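You operate a simulated robot arm through the tools that you are given. There is no shell and no other tool.

Carry out the task below with a simulated robot arm. There is one attempt and no reset: what you move stays moved.

TASK
Give the three vials on the turntable one, two and three doses of dye.
Fine: in the order they come to the drip tube; the table turns clockwise, as its arrow shows.

The check looks at the end state, three seconds after you hand in, the way a careful person would. Anything else that was tipped, shoved, dropped, spilled or broken makes it a failure.

THE ROBOT
A 6-joint arm with a two-finger parallel gripper, fixed in place. Base frame: the origin is at the foot of the arm, x ahead of it, y to its left, z up. Lengths are in m, angles in degrees, forces in N, time in s.
With the tool pointing down near the work surface it reaches from about 0.46 to 0.86 m from the base axis. Its first joint turns from -149.0 to 149.0 degrees. Payload 3.43 kg.
The tool frame sits at the grasp point between the pads (the TCP): z along the fingers, y along the line on which they close. The tips reach 0.034 m beyond it. The gripper opens to 0.128 m. The fingers are 0.024 m wide and 0.012 m thick; the gripper's body (0.048 by 0.13 m) begins 0.096 m behind the TCP.
Orientation is that of the tool frame in the base frame, as a unit quaternion [w, x, y, z]. With the fingers straight down and closing along the base's y, the tool's x points along the base's -x, its y along +y and its z along -z.

THE INTERFACE
- The arm moves only by the tool send_rows. Its argument "plan" is a list of rows, each an object of numbers (a shift or turn left out is 0, a gripper value left out holds the last): "x", "y", "z": the shift along the tool's x, y, z in m; "ax", "ay", "az": the turn, a rotation vector about the tool's x, y, z in degrees; "grip": the finger opening in m, from 0 to 0.128. In form: [{"x": .., "y": .., "z": .., "ax": .., "ay": .., "az": .., "grip": ..}, ...]. A call has 1 to 20 rows; each row is the pose to reach, as a shift and turn from the pose commanded when the call began, along the tool's axes at that moment. Rows are played at 5 a second. More than 0.05 m and 8.6 degrees between two rows, or a gripper value outside its range, and nothing of the call is played. A pose out of reach is approached as far as the arm can. The call stops where the force on the tool passes 40 N (or 10 N more than at its start, if that is more) or the arm is blocked; 0.2 s more then pass. The fingers move at their own pace (about 0.108 m/s each) and stop on an object; they squeeze with about 40 N. The grip force told is the motor's: it shows also when the fingers shut on nothing. Time passes only in rows, and 0.2 s behind the last, so rows that repeat a pose let the fingers close. It gives the time, the measured TCP pose, the force on the tool (base axes), the opening and the grip force at its end, in the units of the frame above (readings bear some noise), with the torque about the TCP (base axes, N m) and any sound that the robot's microphone picked up.
- Cameras (640 x 400 px; columns grow to the right, rows downward): "scene" is fixed at [0.0486, -0.6493, 1.653]; the picture's right is [-0.79, -0.61, 0.00], its down [-0.61, 0.79, -0.09] and it looks along [0.05, -0.07, -1.00] (base axes); focal length 292 px, centre (320, 200). "wrist" rides on the gripper at [0.076, -0.011, -0.16] in the tool frame; the picture's right is [0.15, 0.99, 0.00], its down [-0.88, 0.13, -0.46] and it looks along [-0.45, 0.07, 0.89] (tool axes); focal length 234 px, centre (320, 200). There is no depth. A picture from a camera that has moved, and an enlarged one, comes with that camera's place and axes in the base frame and with its lens.
- grab_frame(camera): a new picture of that camera. No time passes.
- raise_lower(by): slides the trunk up (or, below 0, down) by that many m; the arm rides with it, the base frame stays. It gives what a move gives, with no picture.
- inspect(camera, box): a new picture of the part [left, top, right, bottom] of that camera's present view, enlarged. No time passes.
- finish_job(): hands the job in; it is judged then, once.

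Places have to be worked out from the pictures, the camera data and where the tool is seen. Open the gripper and draw the arm clear of the work before you hand the job in, unless the task says otherwise.

The tools are called after "Request:" by a JSON object that holds its "api" and its "payload". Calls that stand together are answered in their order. send_rows: Moves the arm, as the interface text tells. Its arguments: {"type":"object","properties":{"plan":{"type":"array","items":{"type":"object","properties":{"x":{"type":"number"},"y":{"type":"number"},"z":{"type":"number"},"ax":{"type":"number"},"ay":{"type":"number"},"az":{"type":"number"},"grip":{"type":"number"}}}}},"required":["plan"]} The other tools are called the same way: raise_lower (by) slides the trunk up or down; grab_frame (camera) takes a picture; inspect (camera, box) takes an enlarged picture of a part of a camera's view; finish_job () hands the job in.

At the start:

```text
time: 0.0
ee_pos: [0.2774, -0.524, 1.2384]
tool_rot: [0.001, 0.0, 1.0, -0.002]
contact_force: [-0.5, 0.3, 0.0]
moment: [0.0, 0.02, 0.0]
grip_width: 0.1281
grip_force: 0.0
trunk travel left (down, up): [-0.69, 0.02]
```

scene: 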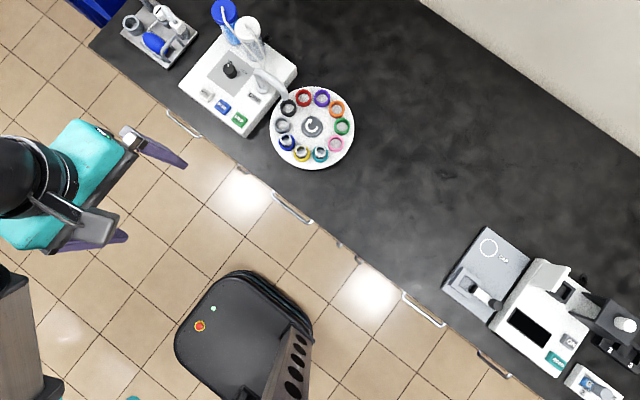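
wrist: 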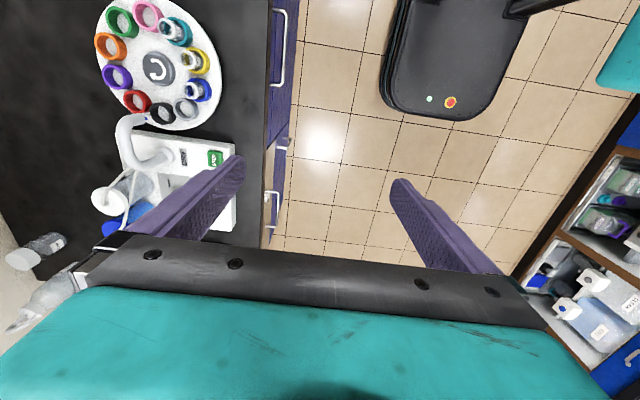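

I'll start by looking closely at the turntable and the dosing device in both cameras.

Request:
{"api": "inspect", "payload": {"camera": "scene", "box": [260, 75, 370, 175]}}

Request:
{"api": "inspect", "payload": {"camera": "scene", "box": [170, 0, 310, 140]}}

Request:
{"api": "inspect", "payload": {"camera": "wrist", "box": [80, 0, 250, 120]}}

Request:
{"api": "inspect", "payload": {"camera": "wrist", "box": [80, 90, 260, 240]}}

```text
4.00 times, centred on (315, 125) of scene
camera zoom: at [0.0486, -0.6493, 1.653], right [-0.79, -0.61, 0.0], down [-0.61, 0.79, -0.09], along [0.05, -0.07, -1.0], focal length 1168 px, centre (340, 500)
```

zoom: 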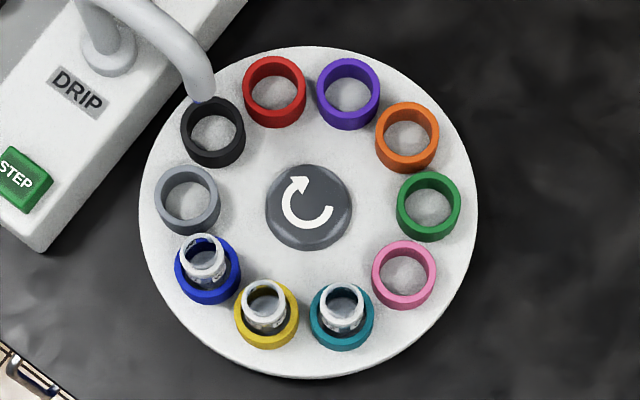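

```text
2.86 times, centred on (240, 70) of scene
camera zoom: at [0.0486, -0.6493, 1.653], right [-0.79, -0.61, 0.0], down [-0.61, 0.79, -0.09], along [0.05, -0.07, -1.0], focal length 835 px, centre (549, 571)
```

zoom: 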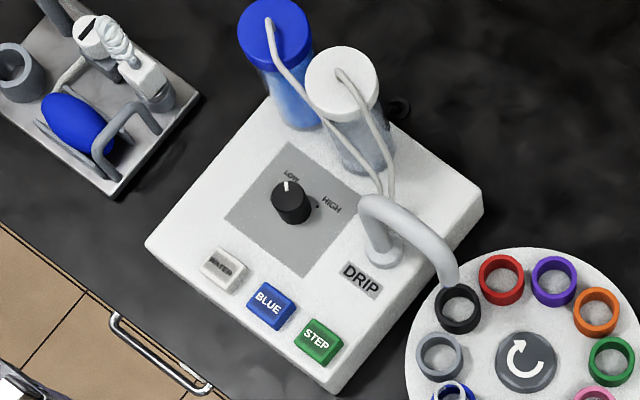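

```text
3.33 times, centred on (165, 60) of wrist
camera zoom: at [0.2026, -0.5363, 1.3969], right [-0.15, 0.99, 0.0], down [0.88, 0.13, 0.46], along [0.45, 0.07, -0.89], focal length 781 px, centre (837, 667)
```

zoom: 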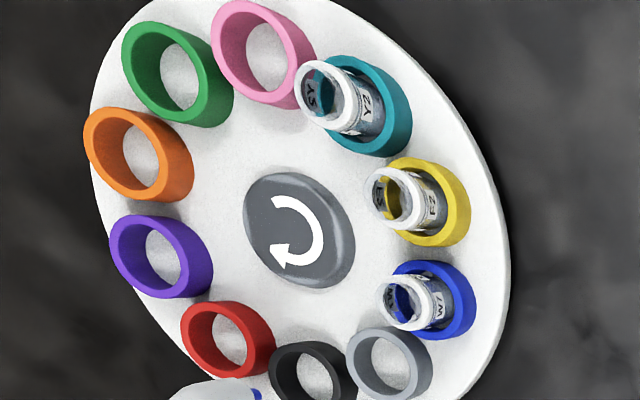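

```text
2.67 times, centred on (170, 165) of wrist
camera zoom: at [0.2026, -0.5363, 1.3969], right [-0.15, 0.99, 0.0], down [0.88, 0.13, 0.46], along [0.45, 0.07, -0.89], focal length 624 px, centre (720, 293)
```

zoom: 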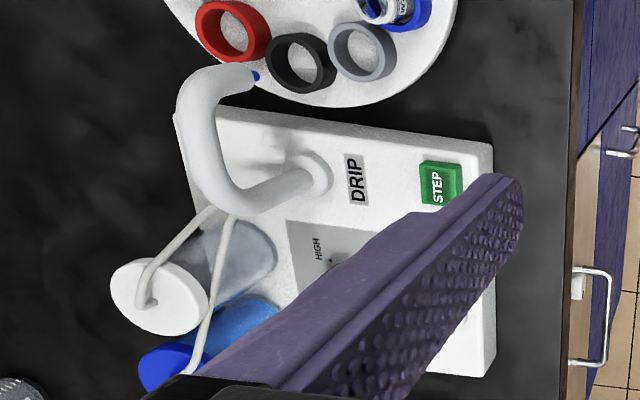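

The vials sit in the blue, yellow and teal holders. Turning clockwise, blue is two steps from the black holder, which appears to be under the drip spout, and yellow then teal follow. STEP and BLUE triangulate to about (0.38,-0.74) and (0.445,-0.74) at z≈0.9, so I close the gripper and move above them at a safe height for a better look.

Request:
{"api": "send_rows", "payload": {"plan": [{"x": 0, "y": 0, "z": 0, "grip": 0}, {"x": -0.018, "y": -0.026, "z": 0.01, "grip": 0}, {"x": -0.036, "y": -0.052, "z": 0.02}, {"x": -0.054, "y": -0.078, "z": 0.03}, {"x": -0.072, "y": -0.104, "z": 0.04}, {"x": -0.09, "y": -0.13, "z": 0.06}, {"x": -0.107, "y": -0.156, "z": 0.08}, {"x": -0.107, "y": -0.176, "z": 0.1}, {"x": -0.107, "y": -0.176, "z": 0.1}]}}

```text
time: 2.0
ee_pos: [0.385, -0.7027, 1.1372]
tool_rot: [0.0, 0.0, 1.0, -0.001]
contact_force: [-0.3, -0.4, -0.5]
moment: [0.01, -0.03, -0.04]
grip_width: 0.0
grip_force: 33.5
trunk travel left (down, up): [-0.69, 0.02]
```

Request:
{"api": "grab_frame", "payload": {"camera": "wrist"}}

Request:
{"api": "grab_frame", "payload": {"camera": "scene"}}

```text
taken
camera wrist: at [0.3096, -0.7132, 1.2967], right [-0.15, 0.99, 0.0], down [0.88, 0.13, 0.46], along [0.45, 0.07, -0.89], focal length 234 px, centre (320, 200)
```

wrist: 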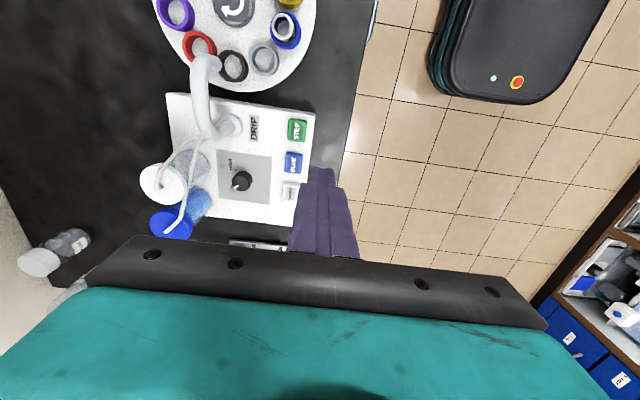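

```text
taken
```

scene: 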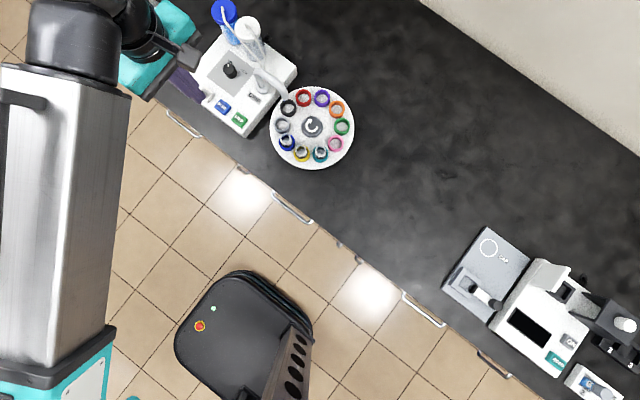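

The fingers are closed and above the device's near edge. I enlarge the button area and the turntable for better measurements.

Request:
{"api": "inspect", "payload": {"camera": "wrist", "box": [200, 90, 340, 210]}}

Request:
{"api": "inspect", "payload": {"camera": "wrist", "box": [140, 0, 320, 110]}}

Request:
{"api": "inspect", "payload": {"camera": "scene", "box": [180, 40, 300, 140]}}

```text
3.33 times, centred on (270, 150) of wrist
camera zoom: at [0.3096, -0.7132, 1.2967], right [-0.15, 0.99, 0.0], down [0.88, 0.13, 0.46], along [0.45, 0.07, -0.89], focal length 781 px, centre (487, 367)
```

zoom: 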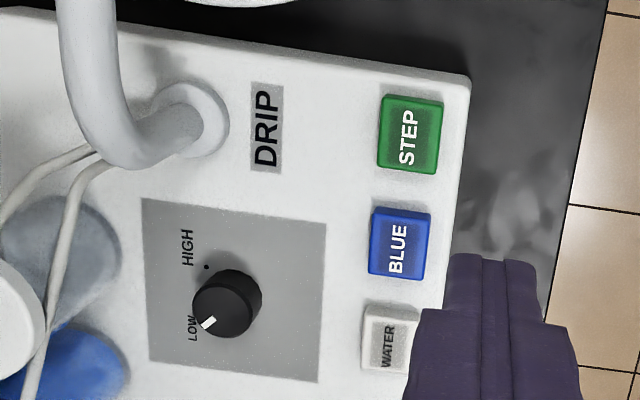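

```text
3.56 times, centred on (230, 55) of wrist
camera zoom: at [0.3096, -0.7132, 1.2967], right [-0.15, 0.99, 0.0], down [0.88, 0.13, 0.46], along [0.45, 0.07, -0.89], focal length 833 px, centre (640, 716)
```

zoom: 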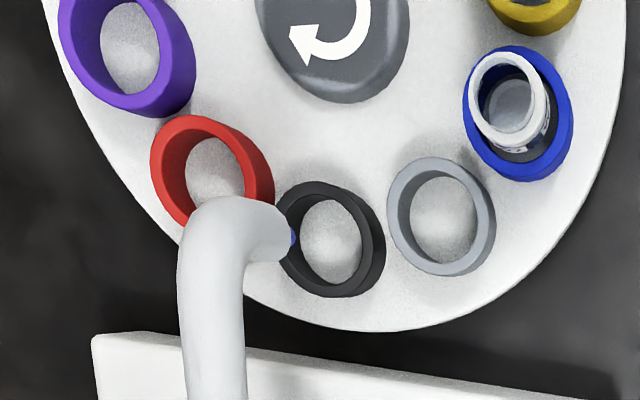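

```text
4.00 times, centred on (240, 90) of scene
camera zoom: at [0.0486, -0.6493, 1.653], right [-0.79, -0.61, 0.0], down [-0.61, 0.79, -0.09], along [0.05, -0.07, -1.0], focal length 1168 px, centre (640, 640)
```

zoom: 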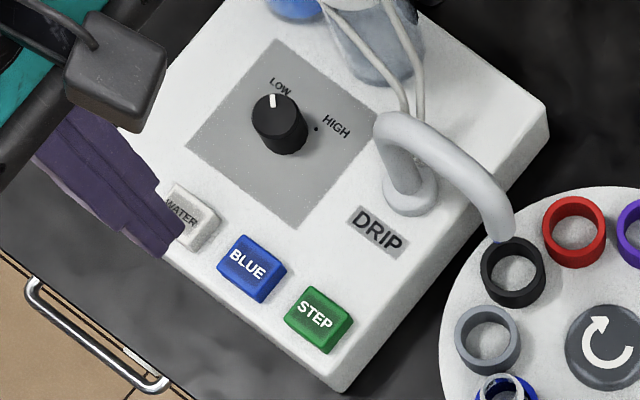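

STEP comes out at about (0.389,-0.741), BLUE at (0.447,-0.740), both with tops near z≈0.89. The spout tip is directly over the black holder at (0.31,-0.847). I go down above STEP, staying about 3 cm above it.

Request:
{"api": "send_rows", "payload": {"plan": [{"x": -0.004, "y": -0.018, "z": 0.03}, {"x": -0.004, "y": -0.036, "z": 0.06}, {"x": -0.004, "y": -0.036, "z": 0.1}, {"x": -0.004, "y": -0.036, "z": 0.14}, {"x": -0.004, "y": -0.036, "z": 0.17}, {"x": -0.004, "y": -0.036, "z": 0.178}, {"x": -0.004, "y": -0.036, "z": 0.178}]}}

Request:
{"api": "grab_frame", "payload": {"camera": "wrist"}}

Request:
{"api": "inspect", "payload": {"camera": "scene", "box": [180, 40, 300, 140]}}

```text
time: 3.6
ee_pos: [0.3898, -0.7387, 0.9596]
tool_rot: [0.0, 0.0, 1.0, 0.0]
contact_force: [1.1, -0.1, 0.2]
moment: [-0.02, -0.03, 0.0]
grip_width: 0.0003
grip_force: 33.2
trunk travel left (down, up): [-0.69, 0.02]
```

```text
taken
camera wrist: at [0.3141, -0.7488, 1.1191], right [-0.15, 0.99, 0.0], down [0.88, 0.13, 0.46], along [0.45, 0.07, -0.89], focal length 234 px, centre (320, 200)
```

wrist: 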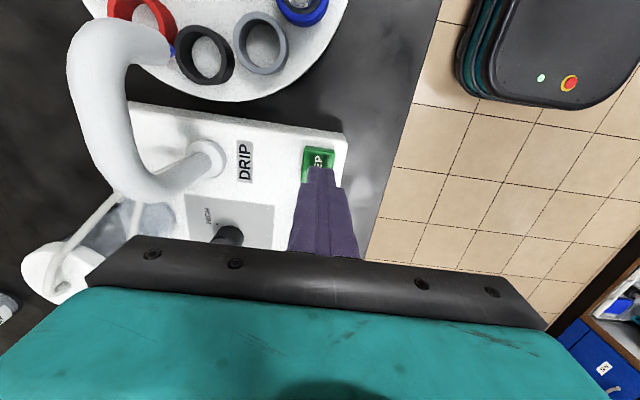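

```text
4.00 times, centred on (240, 90) of scene
camera zoom: at [0.0486, -0.6493, 1.653], right [-0.79, -0.61, 0.0], down [-0.61, 0.79, -0.09], along [0.05, -0.07, -1.0], focal length 1168 px, centre (640, 640)
```

zoom: 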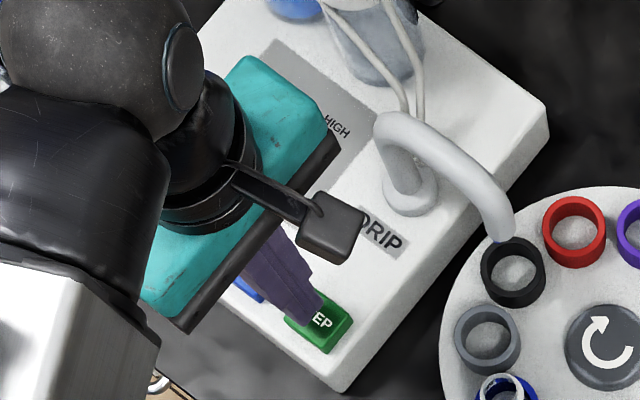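

The fingertips sit right over STEP with about 3 cm to spare. I lower slowly and watch for contact.

Request:
{"api": "send_rows", "payload": {"plan": [{"z": 0.008}, {"z": 0.014}, {"z": 0.018}, {"z": 0.021}, {"z": 0.024}]}}

```text
time: 4.8
ee_pos: [0.3902, -0.7385, 0.9376]
tool_rot: [0.001, 0.001, 1.0, -0.001]
contact_force: [1.0, 0.0, 5.6]
moment: [0.0, -0.05, 0.0]
grip_width: 0.0002
grip_force: 32.6
trunk travel left (down, up): [-0.69, 0.02]
heard: click
```

A click was heard with a light 5.6 N contact at TCP z≈0.938. I lift off and check what the table did.

Request:
{"api": "send_rows", "payload": {"plan": [{"z": -0.008}, {"z": -0.016}, {"z": -0.02}, {"z": -0.02}, {"z": -0.02}]}}

Request:
{"api": "inspect", "payload": {"camera": "scene", "box": [260, 75, 370, 175]}}

Request:
{"api": "grab_frame", "payload": {"camera": "wrist"}}

```text
time: 6.0
ee_pos: [0.3884, -0.737, 0.9563]
tool_rot: [0.001, 0.0, 1.0, -0.001]
contact_force: [0.3, 0.1, 0.4]
moment: [0.0, 0.03, 0.01]
grip_width: 0.0002
grip_force: 32.1
trunk travel left (down, up): [-0.69, 0.02]
```

```text
4.00 times, centred on (315, 125) of scene
camera zoom: at [0.0486, -0.6493, 1.653], right [-0.79, -0.61, 0.0], down [-0.61, 0.79, -0.09], along [0.05, -0.07, -1.0], focal length 1168 px, centre (340, 500)
```

zoom: 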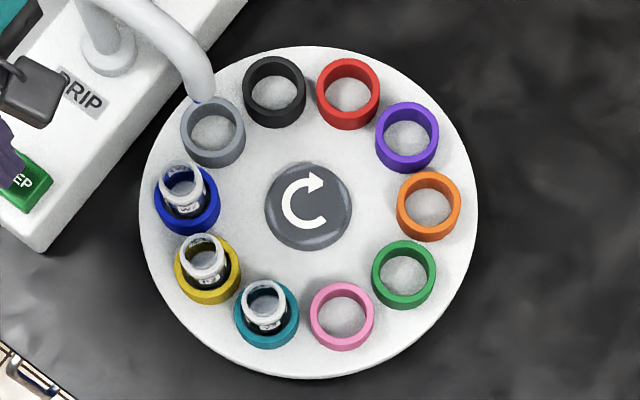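

```text
taken
camera wrist: at [0.3138, -0.7485, 1.1152], right [-0.15, 0.99, 0.0], down [0.88, 0.13, 0.46], along [0.45, 0.07, -0.89], focal length 234 px, centre (320, 200)
```

wrist: 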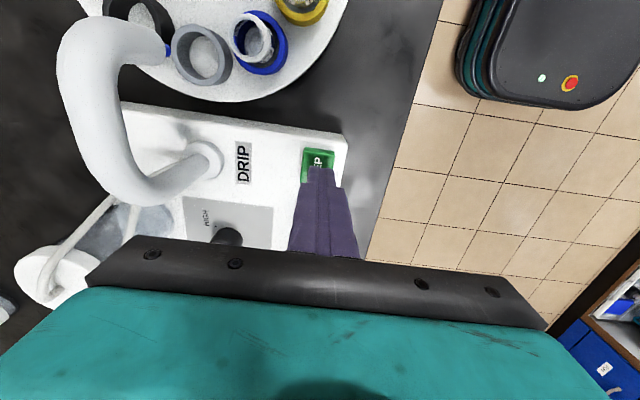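

One press moved the table exactly one holder clockwise: grey is now under the spout and the blue-holder vial is next. I press STEP once more to the same depth and lift.

Request:
{"api": "send_rows", "payload": {"plan": [{"z": 0.008}, {"z": 0.014}, {"z": 0.017}, {"z": 0.02}, {"z": 0.012}, {"z": 0.0}, {"z": 0.0}, {"z": 0.0}, {"z": 0.0}]}}

Request:
{"api": "inspect", "payload": {"camera": "scene", "box": [260, 75, 370, 175]}}

Request:
{"api": "inspect", "payload": {"camera": "wrist", "box": [60, 0, 340, 180]}}

```text
time: 8.0
ee_pos: [0.3879, -0.7373, 0.9571]
tool_rot: [0.001, 0.0, 1.0, 0.0]
contact_force: [0.5, 0.8, -0.7]
moment: [0.04, -0.01, 0.0]
grip_width: 0.0
grip_force: 33.0
trunk travel left (down, up): [-0.69, 0.02]
heard: click
```

```text
4.00 times, centred on (315, 125) of scene
camera zoom: at [0.0486, -0.6493, 1.653], right [-0.79, -0.61, 0.0], down [-0.61, 0.79, -0.09], along [0.05, -0.07, -1.0], focal length 1168 px, centre (340, 500)
```

zoom: 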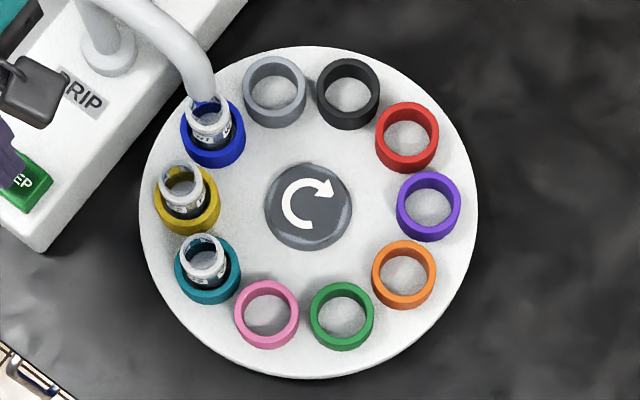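

```text
2.22 times, centred on (200, 90) of wrist
camera zoom: at [0.3134, -0.7485, 1.1156], right [-0.15, 0.99, 0.0], down [0.88, 0.13, 0.46], along [0.45, 0.07, -0.89], focal length 520 px, centre (587, 444)
```

zoom: 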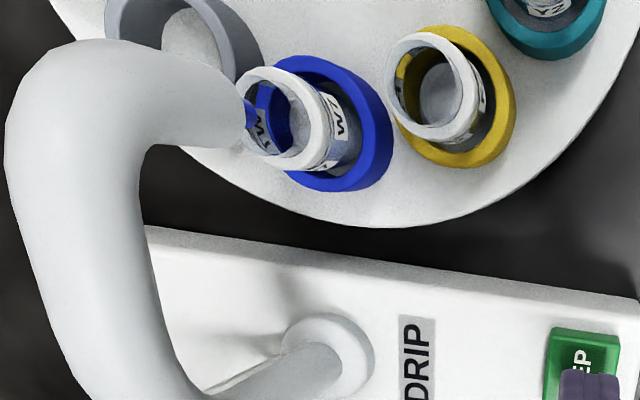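

The first vial is now under the spout, with the spout tip over its mouth. I move over to BLUE at about (0.446,-0.735), staying above button height.

Request:
{"api": "send_rows", "payload": {"plan": [{"z": -0.015}, {"x": -0.03, "y": 0.002, "z": -0.02}, {"x": -0.058, "y": 0.003, "z": -0.02}, {"x": -0.058, "y": 0.003, "z": -0.005}, {"x": -0.058, "y": 0.003, "z": 0.0}, {"x": -0.058, "y": 0.003, "z": 0.0}]}}

Request:
{"api": "inspect", "payload": {"camera": "wrist", "box": [160, 40, 400, 220]}}

Request:
{"api": "inspect", "payload": {"camera": "scene", "box": [180, 40, 300, 140]}}

```text
time: 9.4
ee_pos: [0.4467, -0.7331, 0.9562]
tool_rot: [0.0, 0.0, 1.0, -0.001]
contact_force: [-0.3, 0.3, -0.3]
moment: [0.01, -0.02, -0.02]
grip_width: 0.0
grip_force: 33.2
trunk travel left (down, up): [-0.69, 0.02]
```

```text
2.22 times, centred on (280, 130) of wrist
camera zoom: at [0.3718, -0.7454, 1.1146], right [-0.15, 0.99, 0.0], down [0.88, 0.13, 0.46], along [0.45, 0.07, -0.89], focal length 520 px, centre (409, 356)
```

zoom: 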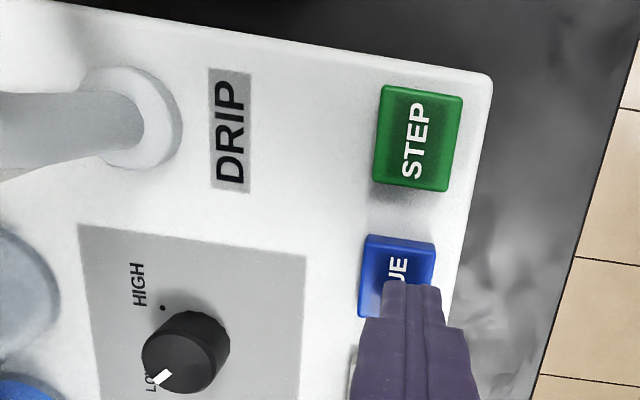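

```text
4.00 times, centred on (240, 90) of scene
camera zoom: at [0.0486, -0.6493, 1.653], right [-0.79, -0.61, 0.0], down [-0.61, 0.79, -0.09], along [0.05, -0.07, -1.0], focal length 1168 px, centre (640, 640)
```

zoom: 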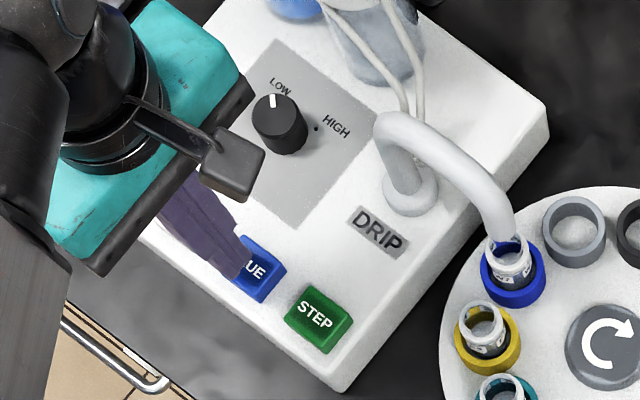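

The fingers are over BLUE, about 5 mm towards its near side but well inside the cap. I press it once with the same depth and lift.

Request:
{"api": "send_rows", "payload": {"plan": [{"z": 0.008, "y": -0.003}, {"z": 0.014, "y": -0.003}, {"z": 0.017, "y": -0.003}, {"z": 0.02, "y": -0.003}, {"z": 0.012, "y": -0.003}, {"z": 0.0, "y": -0.003}, {"z": 0.0, "y": -0.003}]}}

Request:
{"api": "inspect", "payload": {"camera": "scene", "box": [260, 75, 370, 175]}}

Request:
{"api": "inspect", "payload": {"camera": "scene", "box": [290, 85, 330, 115]}}

```text
time: 11.0
ee_pos: [0.4474, -0.7357, 0.9571]
tool_rot: [0.0, 0.0, 1.0, -0.001]
contact_force: [-1.1, 1.0, -0.8]
moment: [-0.02, 0.0, 0.01]
grip_width: 0.0
grip_force: 33.4
trunk travel left (down, up): [-0.69, 0.02]
heard: click
```

```text
4.00 times, centred on (315, 125) of scene
camera zoom: at [0.0486, -0.6493, 1.653], right [-0.79, -0.61, 0.0], down [-0.61, 0.79, -0.09], along [0.05, -0.07, -1.0], focal length 1168 px, centre (340, 500)
```

zoom: 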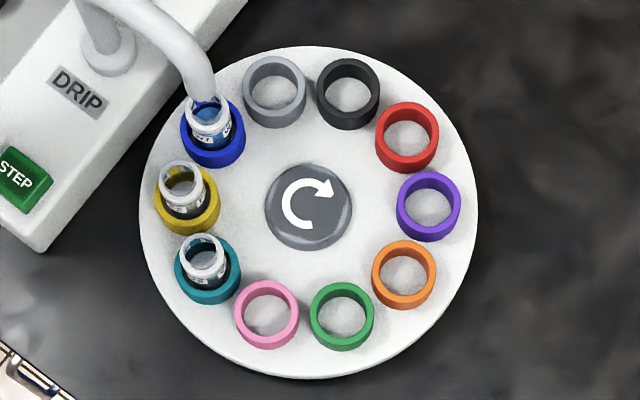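

```text
13.33 times, centred on (310, 100) of scene
camera zoom: at [0.0486, -0.6493, 1.653], right [-0.79, -0.61, 0.0], down [-0.61, 0.79, -0.09], along [0.05, -0.07, -1.0], focal length 3895 px, centre (453, 1533)
```

zoom: 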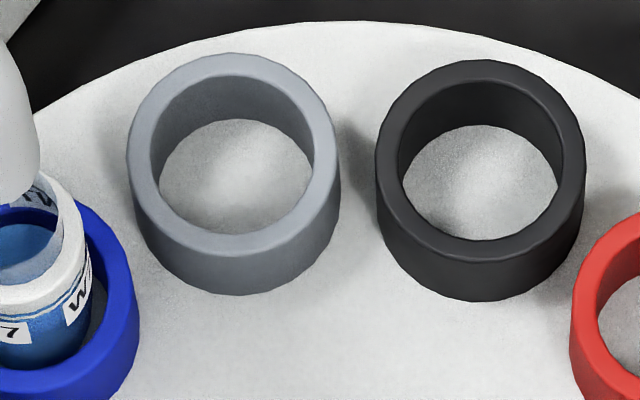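

The click was heard and blue dye is now in the first vial. I look closely at its level, because the LOW/HIGH knob may set the dose size, and check for any drip on the table.

Request:
{"api": "inspect", "payload": {"camera": "scene", "box": [272, 90, 312, 120]}}

Request:
{"api": "inspect", "payload": {"camera": "scene", "box": [266, 125, 306, 155]}}

Request:
{"api": "inspect", "payload": {"camera": "wrist", "box": [120, 0, 360, 150]}}

```text
13.33 times, centred on (292, 105) of scene
camera zoom: at [0.0486, -0.6493, 1.653], right [-0.79, -0.61, 0.0], down [-0.61, 0.79, -0.09], along [0.05, -0.07, -1.0], focal length 3895 px, centre (693, 1467)
```

zoom: 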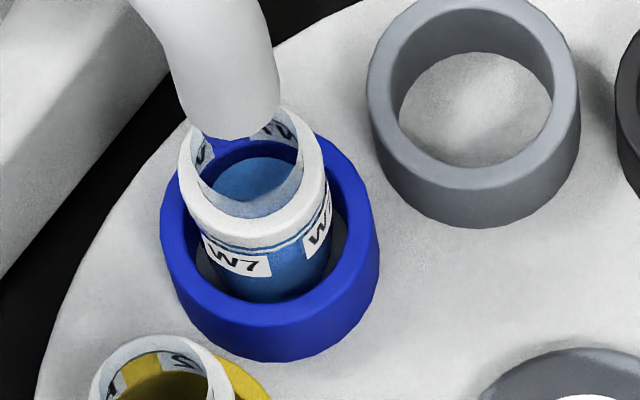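

```text
13.33 times, centred on (286, 140) of scene
camera zoom: at [0.0486, -0.6493, 1.653], right [-0.79, -0.61, 0.0], down [-0.61, 0.79, -0.09], along [0.05, -0.07, -1.0], focal length 3895 px, centre (773, 1000)
```

zoom: 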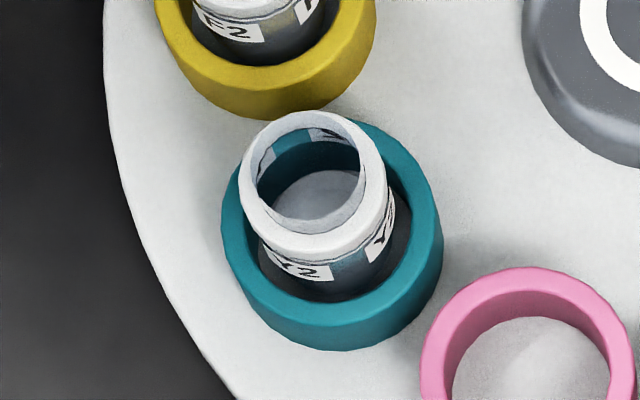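

```text
2.67 times, centred on (240, 75) of wrist
camera zoom: at [0.3722, -0.7482, 1.1154], right [-0.15, 0.99, 0.0], down [0.88, 0.13, 0.46], along [0.45, 0.07, -0.89], focal length 624 px, centre (533, 533)
```

zoom: 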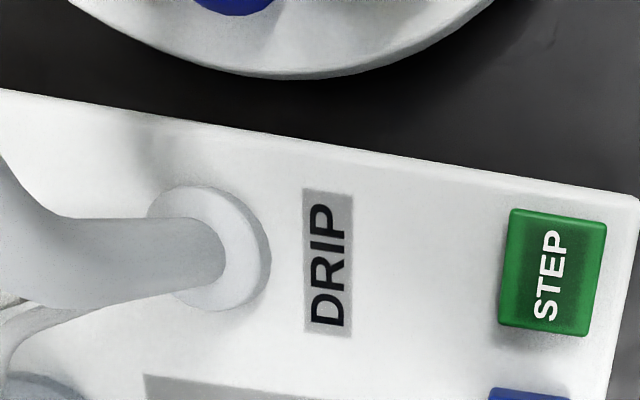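

Vial 1 (W7) has turned blue, the level is well below the rim and there are no drops on the table. The other vials hold clear liquid. I move back over STEP and check vial 1 again before indexing.

Request:
{"api": "send_rows", "payload": {"plan": [{"z": -0.015}, {"x": 0.03, "z": -0.02}, {"x": 0.058, "z": -0.02}, {"x": 0.058, "z": -0.005}, {"x": 0.058, "z": 0.0}, {"x": 0.058, "z": 0.0}]}}

Request:
{"api": "inspect", "payload": {"camera": "scene", "box": [272, 90, 312, 120]}}

Request:
{"api": "grab_frame", "payload": {"camera": "wrist"}}

```text
time: 12.4
ee_pos: [0.3887, -0.7372, 0.956]
tool_rot: [0.0, 0.0, 1.0, -0.001]
contact_force: [0.2, -0.2, -0.2]
moment: [-0.01, 0.03, -0.02]
grip_width: 0.0
grip_force: 33.1
trunk travel left (down, up): [-0.69, 0.02]
```

```text
13.33 times, centred on (292, 105) of scene
camera zoom: at [0.0486, -0.6493, 1.653], right [-0.79, -0.61, 0.0], down [-0.61, 0.79, -0.09], along [0.05, -0.07, -1.0], focal length 3895 px, centre (693, 1467)
```

zoom: 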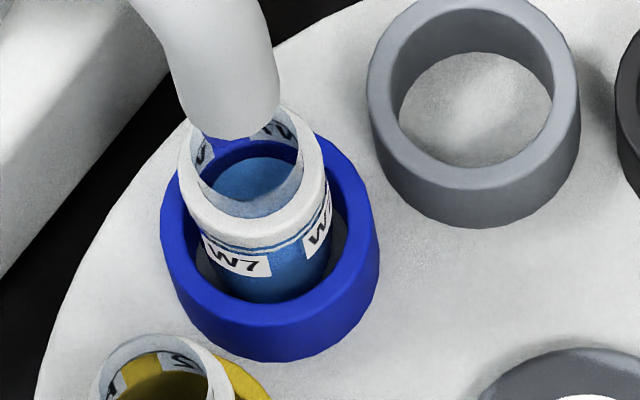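

```text
taken
camera wrist: at [0.3137, -0.7487, 1.1151], right [-0.15, 0.99, 0.0], down [0.88, 0.13, 0.46], along [0.45, 0.07, -0.89], focal length 234 px, centre (320, 200)
```

wrist: 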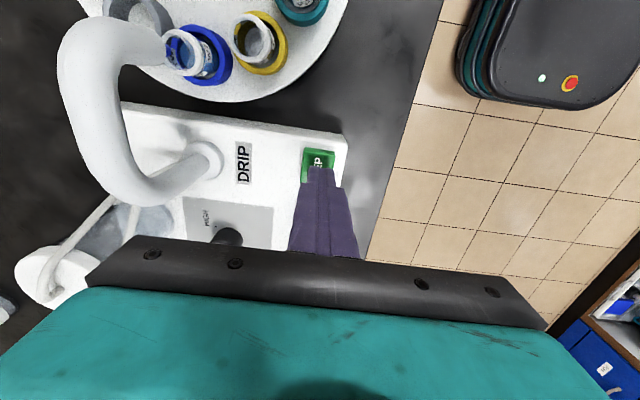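

Vial 1 is steady with one dose, and the fingers are back over STEP. I press STEP once to bring in the yellow-holder vial.

Request:
{"api": "send_rows", "payload": {"plan": [{"z": 0.008}, {"z": 0.014}, {"z": 0.017}, {"z": 0.02}, {"z": 0.012}, {"z": 0.0}, {"z": 0.0}, {"z": 0.0}, {"z": 0.0}]}}

Request:
{"api": "inspect", "payload": {"camera": "scene", "box": [260, 75, 370, 175]}}

Request:
{"api": "inspect", "payload": {"camera": "scene", "box": [272, 90, 312, 120]}}

```text
time: 14.4
ee_pos: [0.389, -0.7368, 0.9565]
tool_rot: [-0.001, 0.0, 1.0, -0.001]
contact_force: [0.0, 0.4, -0.4]
moment: [-0.01, -0.02, 0.02]
grip_width: 0.0002
grip_force: 33.4
trunk travel left (down, up): [-0.69, 0.02]
heard: click
```

```text
4.00 times, centred on (315, 125) of scene
camera zoom: at [0.0486, -0.6493, 1.653], right [-0.79, -0.61, 0.0], down [-0.61, 0.79, -0.09], along [0.05, -0.07, -1.0], focal length 1168 px, centre (340, 500)
```

zoom: 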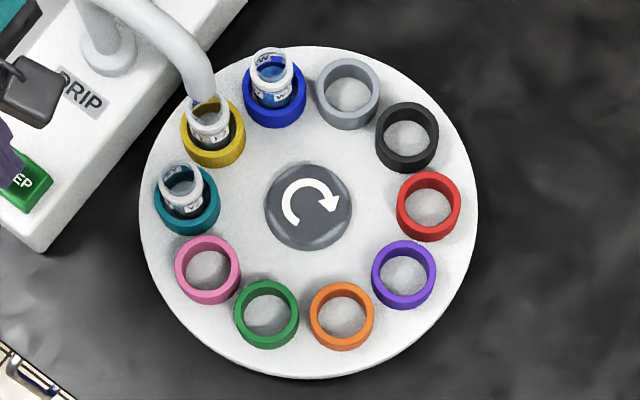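

```text
13.33 times, centred on (292, 105) of scene
camera zoom: at [0.0486, -0.6493, 1.653], right [-0.79, -0.61, 0.0], down [-0.61, 0.79, -0.09], along [0.05, -0.07, -1.0], focal length 3895 px, centre (693, 1467)
```

zoom: 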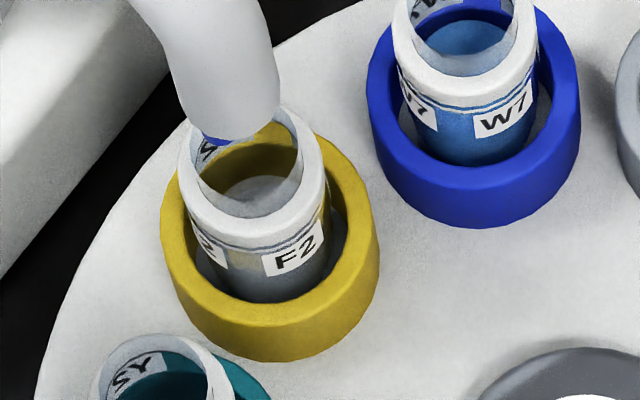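

Vial 2 (F2, yellow holder) is now under the spout. I go to BLUE and press once, then check before the second press.

Request:
{"api": "send_rows", "payload": {"plan": [{"z": -0.015}, {"x": -0.03, "z": -0.02}, {"x": -0.058, "z": -0.02}, {"x": -0.058, "z": -0.005}, {"x": -0.058, "z": 0.0}, {"x": -0.058, "z": 0.0}, {"x": -0.058, "z": 0.008}, {"x": -0.058, "z": 0.014}, {"x": -0.058, "z": 0.017}, {"x": -0.058, "z": 0.02}, {"x": -0.058, "z": 0.012}, {"x": -0.058, "z": 0.0}, {"x": -0.058, "z": 0.0}, {"x": -0.058, "z": 0.0}]}}

Request:
{"api": "inspect", "payload": {"camera": "scene", "box": [272, 90, 312, 120]}}

Request:
{"api": "inspect", "payload": {"camera": "wrist", "box": [160, 40, 400, 220]}}

```text
time: 17.4
ee_pos: [0.4468, -0.7384, 0.9569]
tool_rot: [0.0, 0.0, 1.0, -0.001]
contact_force: [0.1, 0.7, 0.4]
moment: [-0.01, 0.01, 0.0]
grip_width: 0.0
grip_force: 32.9
trunk travel left (down, up): [-0.69, 0.02]
heard: click
```

```text
13.33 times, centred on (292, 105) of scene
camera zoom: at [0.0486, -0.6493, 1.653], right [-0.79, -0.61, 0.0], down [-0.61, 0.79, -0.09], along [0.05, -0.07, -1.0], focal length 3895 px, centre (693, 1467)
```

zoom: 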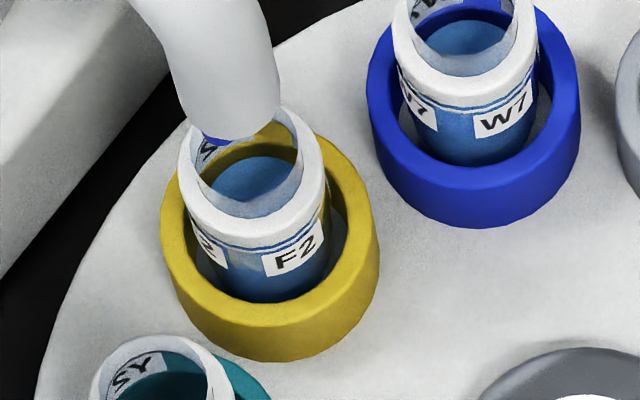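

```text
2.22 times, centred on (280, 130) of wrist
camera zoom: at [0.3718, -0.7488, 1.1157], right [-0.15, 0.99, 0.0], down [0.88, 0.13, 0.46], along [0.45, 0.07, -0.89], focal length 520 px, centre (409, 356)
```

zoom: 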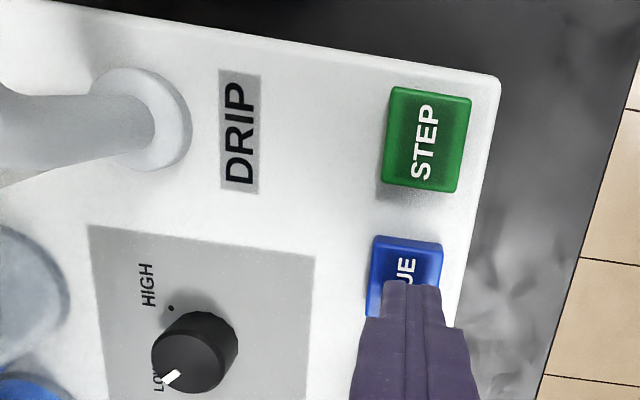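

Vial 2 now shows the same blue as vial 1, so it has one dose. The fingers are still over BLUE, and I press it a second time.

Request:
{"api": "send_rows", "payload": {"plan": [{"z": 0.0}, {"z": 0.008}, {"z": 0.014}, {"z": 0.017}, {"z": 0.02}, {"z": 0.012}, {"z": 0.0}, {"z": 0.0}, {"z": 0.0}]}}

Request:
{"api": "inspect", "payload": {"camera": "scene", "box": [272, 90, 312, 120]}}

```text
time: 19.4
ee_pos: [0.4482, -0.7371, 0.9555]
tool_rot: [0.0, 0.0, 1.0, -0.001]
contact_force: [0.1, -0.7, 0.2]
moment: [-0.02, -0.01, 0.01]
grip_width: 0.0
grip_force: 32.8
trunk travel left (down, up): [-0.69, 0.02]
heard: click
```

```text
13.33 times, centred on (292, 105) of scene
camera zoom: at [0.0486, -0.6493, 1.653], right [-0.79, -0.61, 0.0], down [-0.61, 0.79, -0.09], along [0.05, -0.07, -1.0], focal length 3895 px, centre (693, 1467)
```

zoom: 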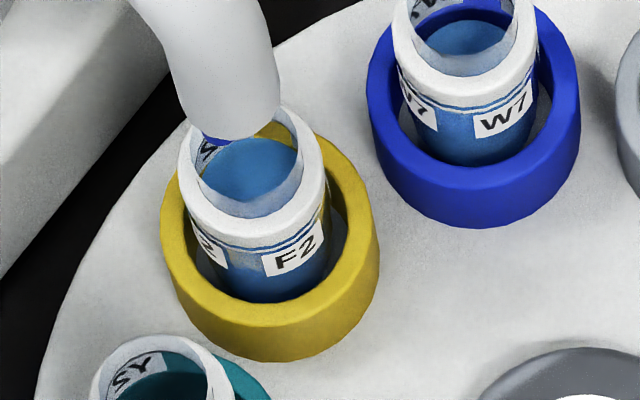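

Vial 2's level rose by a second dose. Before giving vial 3 three doses I want to be sure they fit below the rim, so I zoom in more on vial 2's remaining headroom.

Request:
{"api": "inspect", "payload": {"camera": "scene", "box": [280, 94, 300, 114]}}

Request:
{"api": "inspect", "payload": {"camera": "scene", "box": [272, 112, 296, 136]}}

Request:
{"api": "inspect", "payload": {"camera": "scene", "box": [294, 82, 314, 102]}}

```text
16.00 times, centred on (290, 104) of scene
camera zoom: at [0.0486, -0.6493, 1.653], right [-0.79, -0.61, 0.0], down [-0.61, 0.79, -0.09], along [0.05, -0.07, -1.0], focal length 4674 px, centre (800, 1736)
```

zoom: 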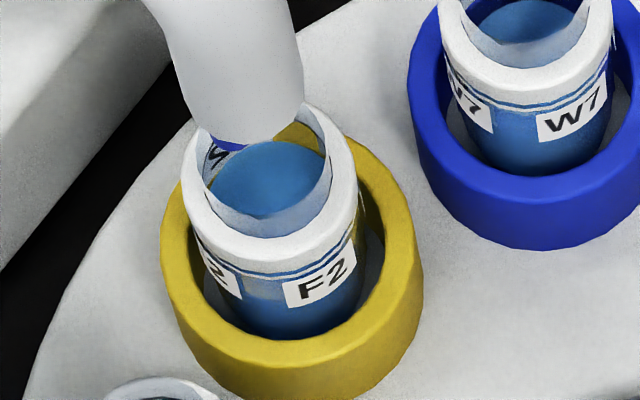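

```text
16.00 times, centred on (284, 124) of scene
camera zoom: at [0.0486, -0.6493, 1.653], right [-0.79, -0.61, 0.0], down [-0.61, 0.79, -0.09], along [0.05, -0.07, -1.0], focal length 4674 px, centre (896, 1416)
```

zoom: 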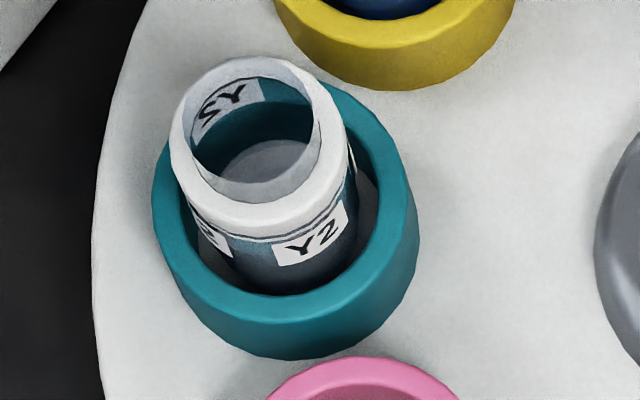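

```text
16.00 times, centred on (304, 92) of scene
camera zoom: at [0.0486, -0.6493, 1.653], right [-0.79, -0.61, 0.0], down [-0.61, 0.79, -0.09], along [0.05, -0.07, -1.0], focal length 4674 px, centre (576, 1928)
```

zoom: 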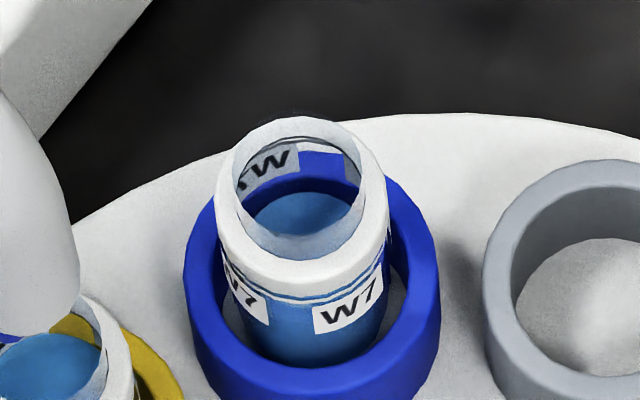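

From the ellipse geometry the rim is about 26 mm above the starting level and each dose raises it about 8 mm. Three doses should therefore just fit. Vial 2 has its two doses, so I move to STEP and index once.

Request:
{"api": "send_rows", "payload": {"plan": [{"z": -0.015}, {"x": 0.03, "z": -0.02}, {"x": 0.058, "z": -0.02}, {"x": 0.058, "z": -0.005}, {"x": 0.058, "z": 0.0}, {"x": 0.058, "z": 0.0}]}}

Request:
{"api": "inspect", "payload": {"camera": "scene", "box": [260, 75, 370, 175]}}

Request:
{"api": "grab_frame", "payload": {"camera": "wrist"}}

```text
time: 20.8
ee_pos: [0.3889, -0.7365, 0.9565]
tool_rot: [0.0, 0.0, 1.0, -0.001]
contact_force: [-0.6, -0.1, -0.3]
moment: [0.0, 0.01, -0.01]
grip_width: 0.0004
grip_force: 32.7
trunk travel left (down, up): [-0.69, 0.02]
```

```text
4.00 times, centred on (315, 125) of scene
camera zoom: at [0.0486, -0.6493, 1.653], right [-0.79, -0.61, 0.0], down [-0.61, 0.79, -0.09], along [0.05, -0.07, -1.0], focal length 1168 px, centre (340, 500)
```

zoom: 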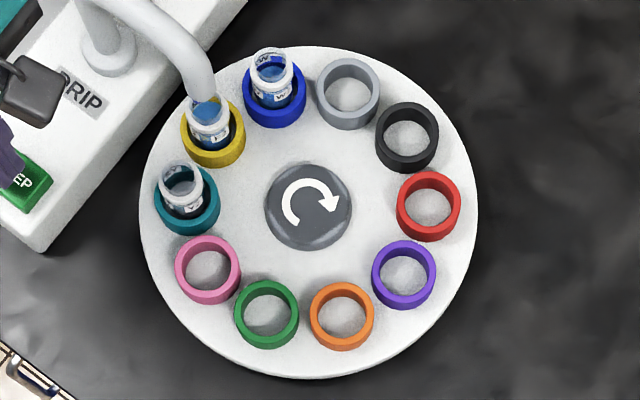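

```text
taken
camera wrist: at [0.3141, -0.7487, 1.115], right [-0.15, 0.99, 0.0], down [0.88, 0.13, 0.46], along [0.45, 0.07, -0.89], focal length 234 px, centre (320, 200)
```

wrist: 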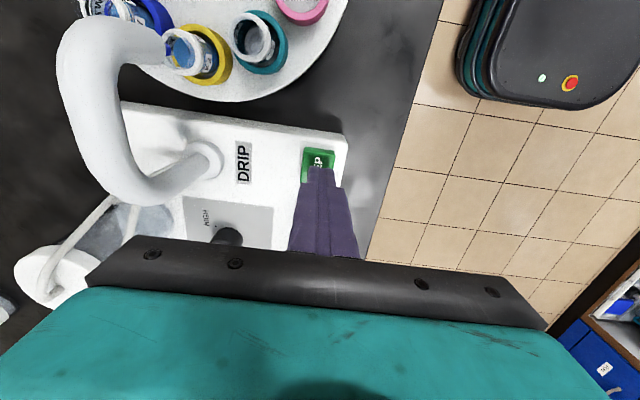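

The fingers are over STEP again and vial 2 is still and clean. I press STEP once to bring in the third vial, in the teal holder.

Request:
{"api": "send_rows", "payload": {"plan": [{"z": 0.008}, {"z": 0.014}, {"z": 0.017}, {"z": 0.02}, {"z": 0.012}, {"z": 0.0}, {"z": 0.0}, {"z": 0.0}, {"z": 0.0}]}}

Request:
{"api": "inspect", "payload": {"camera": "scene", "box": [260, 75, 370, 175]}}

Request:
{"api": "inspect", "payload": {"camera": "scene", "box": [272, 84, 312, 120]}}

```text
time: 22.8
ee_pos: [0.3896, -0.7375, 0.9562]
tool_rot: [0.001, 0.001, 1.0, -0.001]
contact_force: [0.5, 0.5, -0.2]
moment: [0.0, 0.0, 0.01]
grip_width: 0.0002
grip_force: 33.1
trunk travel left (down, up): [-0.69, 0.02]
heard: click
```

```text
4.00 times, centred on (315, 125) of scene
camera zoom: at [0.0486, -0.6493, 1.653], right [-0.79, -0.61, 0.0], down [-0.61, 0.79, -0.09], along [0.05, -0.07, -1.0], focal length 1168 px, centre (340, 500)
```

zoom: 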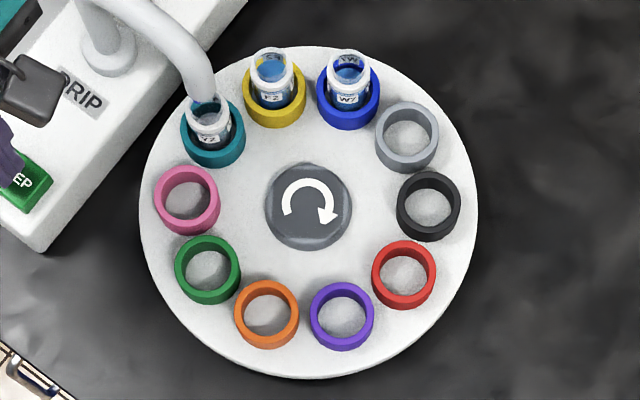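

```text
11.11 times, centred on (292, 102) of scene
camera zoom: at [0.0486, -0.6493, 1.653], right [-0.79, -0.61, 0.0], down [-0.61, 0.79, -0.09], along [0.05, -0.07, -1.0], focal length 3246 px, centre (631, 1289)
```

zoom: 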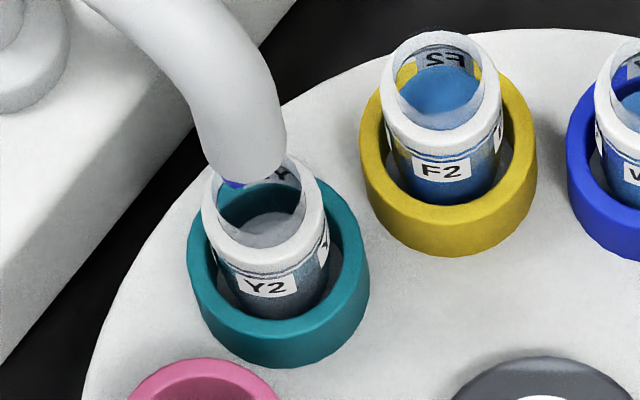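

Vial 3 (Y2, teal holder) is under the spout. I move to BLUE and give the first dose.

Request:
{"api": "send_rows", "payload": {"plan": [{"z": -0.015}, {"x": -0.03, "z": -0.02}, {"x": -0.058, "z": -0.02}, {"x": -0.058, "z": -0.005}, {"x": -0.058, "z": 0.0}, {"x": -0.058, "z": 0.0}, {"x": -0.058, "z": 0.008}, {"x": -0.058, "z": 0.014}, {"x": -0.058, "z": 0.017}, {"x": -0.058, "z": 0.02}, {"x": -0.058, "z": 0.012}, {"x": -0.058, "z": 0.0}, {"x": -0.058, "z": 0.0}, {"x": -0.058, "z": 0.0}]}}

Request:
{"api": "inspect", "payload": {"camera": "scene", "box": [272, 84, 312, 120]}}

```text
time: 25.8
ee_pos: [0.4481, -0.7371, 0.9573]
tool_rot: [0.0, 0.0, 1.0, 0.0]
contact_force: [-0.3, 0.3, 0.4]
moment: [0.0, -0.01, -0.01]
grip_width: 0.0001
grip_force: 32.6
trunk travel left (down, up): [-0.69, 0.02]
heard: click
```

```text
11.11 times, centred on (292, 102) of scene
camera zoom: at [0.0486, -0.6493, 1.653], right [-0.79, -0.61, 0.0], down [-0.61, 0.79, -0.09], along [0.05, -0.07, -1.0], focal length 3246 px, centre (631, 1289)
```

zoom: 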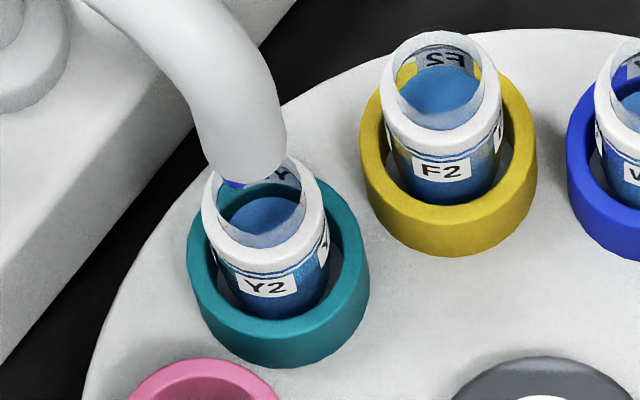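

Vial 3 has taken its first dose, at the one-dose level seen before. Second press on BLUE.

Request:
{"api": "send_rows", "payload": {"plan": [{"z": 0.0}, {"z": 0.008}, {"z": 0.014}, {"z": 0.017}, {"z": 0.02}, {"z": 0.012}, {"z": 0.0}, {"z": 0.0}, {"z": 0.0}]}}

Request:
{"api": "inspect", "payload": {"camera": "scene", "box": [272, 84, 312, 120]}}

```text
time: 27.8
ee_pos: [0.4489, -0.7367, 0.956]
tool_rot: [0.0, 0.0, 1.0, 0.0]
contact_force: [0.5, 0.4, 0.4]
moment: [-0.01, 0.0, -0.02]
grip_width: 0.0001
grip_force: 32.7
trunk travel left (down, up): [-0.69, 0.02]
heard: click
```

```text
11.11 times, centred on (292, 102) of scene
camera zoom: at [0.0486, -0.6493, 1.653], right [-0.79, -0.61, 0.0], down [-0.61, 0.79, -0.09], along [0.05, -0.07, -1.0], focal length 3246 px, centre (631, 1289)
```

zoom: 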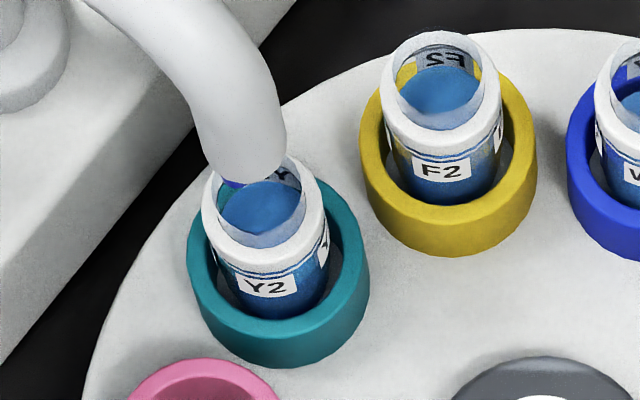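

The second dose is in, and vial 2 beside it shows clear headroom above the two-dose level. I press BLUE a third and last time.

Request:
{"api": "send_rows", "payload": {"plan": [{"z": 0.0}, {"z": 0.008}, {"z": 0.014}, {"z": 0.017}, {"z": 0.02}, {"z": 0.012}, {"z": 0.0}, {"z": 0.0}, {"z": 0.0}]}}

Request:
{"api": "inspect", "payload": {"camera": "scene", "box": [272, 84, 312, 120]}}

```text
time: 29.8
ee_pos: [0.4474, -0.7372, 0.9567]
tool_rot: [0.0, 0.0, 1.0, 0.0]
contact_force: [0.4, 0.3, 0.3]
moment: [0.01, -0.02, -0.04]
grip_width: 0.0001
grip_force: 32.8
trunk travel left (down, up): [-0.69, 0.02]
heard: click
```

```text
11.11 times, centred on (292, 102) of scene
camera zoom: at [0.0486, -0.6493, 1.653], right [-0.79, -0.61, 0.0], down [-0.61, 0.79, -0.09], along [0.05, -0.07, -1.0], focal length 3246 px, centre (631, 1289)
```

zoom: 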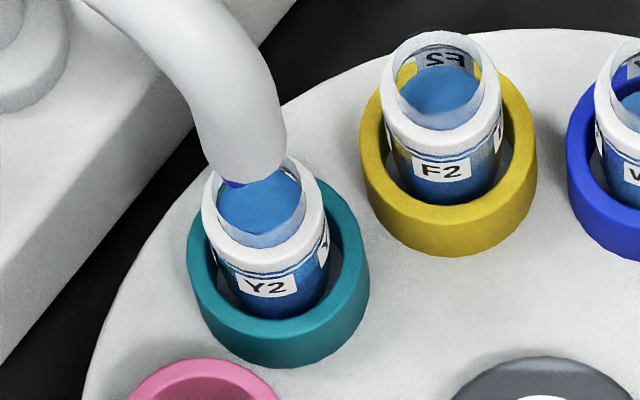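

Vial 3 has its third dose, the level stays below the rim and nothing spilled. I lift straight up, draw the arm back from the counter and open the gripper.

Request:
{"api": "send_rows", "payload": {"plan": [{"z": -0.03}, {"z": -0.07}, {"z": -0.11}, {"z": -0.15}, {"z": -0.18}, {"x": 0.02, "y": 0.03, "z": -0.19}, {"x": 0.04, "y": 0.06, "z": -0.2}, {"x": 0.06, "y": 0.09, "z": -0.22}, {"x": 0.08, "y": 0.12, "z": -0.24}, {"x": 0.1, "y": 0.15, "z": -0.26}, {"x": 0.12, "y": 0.18, "z": -0.27}, {"x": 0.14, "y": 0.2, "z": -0.28}, {"x": 0.16, "y": 0.21, "z": -0.28, "grip": 0.128}, {"x": 0.16, "y": 0.21, "z": -0.28, "grip": 0.128}, {"x": 0.16, "y": 0.21, "z": -0.28, "grip": 0.128}, {"x": 0.16, "y": 0.21, "z": -0.28, "grip": 0.128}]}}

Request:
{"api": "grab_frame", "payload": {"camera": "scene"}}

Request:
{"api": "inspect", "payload": {"camera": "scene", "box": [170, 0, 360, 180]}}

Request:
{"api": "grab_frame", "payload": {"camera": "wrist"}}

```text
time: 33.2
ee_pos: [0.2858, -0.527, 1.2354]
tool_rot: [0.0, 0.0, 1.0, 0.0]
contact_force: [0.5, 0.4, 0.5]
moment: [-0.01, 0.0, 0.0]
grip_width: 0.128
grip_force: 0.0
trunk travel left (down, up): [-0.69, 0.02]
```

```text
taken
```

scene: 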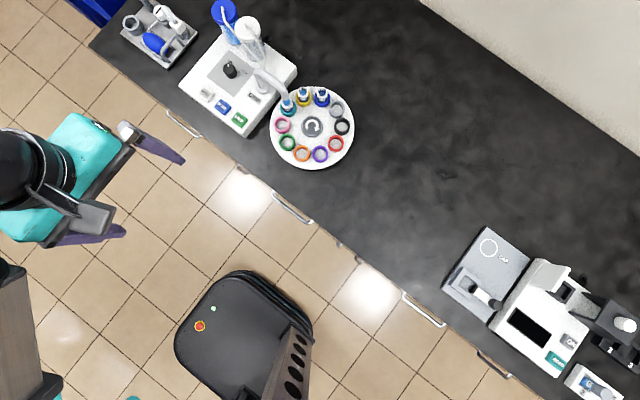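

```text
2.22 times, centred on (265, 90) of scene
camera zoom: at [0.0486, -0.6493, 1.653], right [-0.79, -0.61, 0.0], down [-0.61, 0.79, -0.09], along [0.05, -0.07, -1.0], focal length 649 px, centre (442, 444)
```

zoom: 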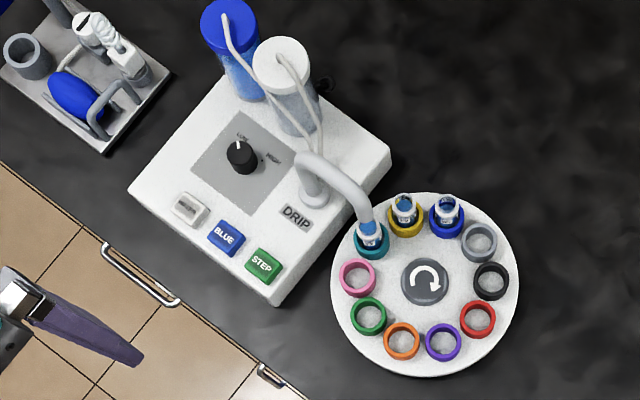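

```text
taken
camera wrist: at [0.2112, -0.5387, 1.3942], right [-0.15, 0.99, 0.0], down [0.88, 0.13, 0.46], along [0.45, 0.07, -0.89], focal length 234 px, centre (320, 200)
```

wrist: 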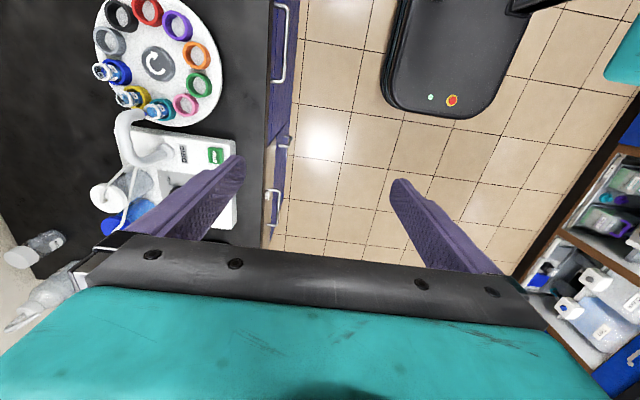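

The three vials hold one (W7), two (F2) and three (Y2) doses. Everything else is undisturbed, and the arm is drawn back with the gripper open, so I hand the job in.

Request:
{"api": "finish_job", "payload": {}}

```text
The job is handed in.
```

The three vials now hold one, two and three doses of dye, in the order they came to the drip tube, and I have handed the job in.

| Order | Vial | Holder | Doses |
|---|---|---|---|
| First | W7 | blue | 1 |
| Second | F2 | yellow | 2 |
| Third | Y2 | teal | 3 |

- **Presses:** Each BLUE press clicked once and raised the dye level in the vial by about the same amount each time. Each STEP press turned the table one holder clockwise.
- **Dose size:** I left the LOW/HIGH knob on LOW, where I found it, and counted one BLUE press as one dose.
- **Spills:** I saw no dye on the table. Three doses fill Y2 close to the rim, with an estimated 3 mm to spare.
- **Arm:** It is drawn back clear of the counter with the gripper open, and the last pictures show nothing tipped or moved.
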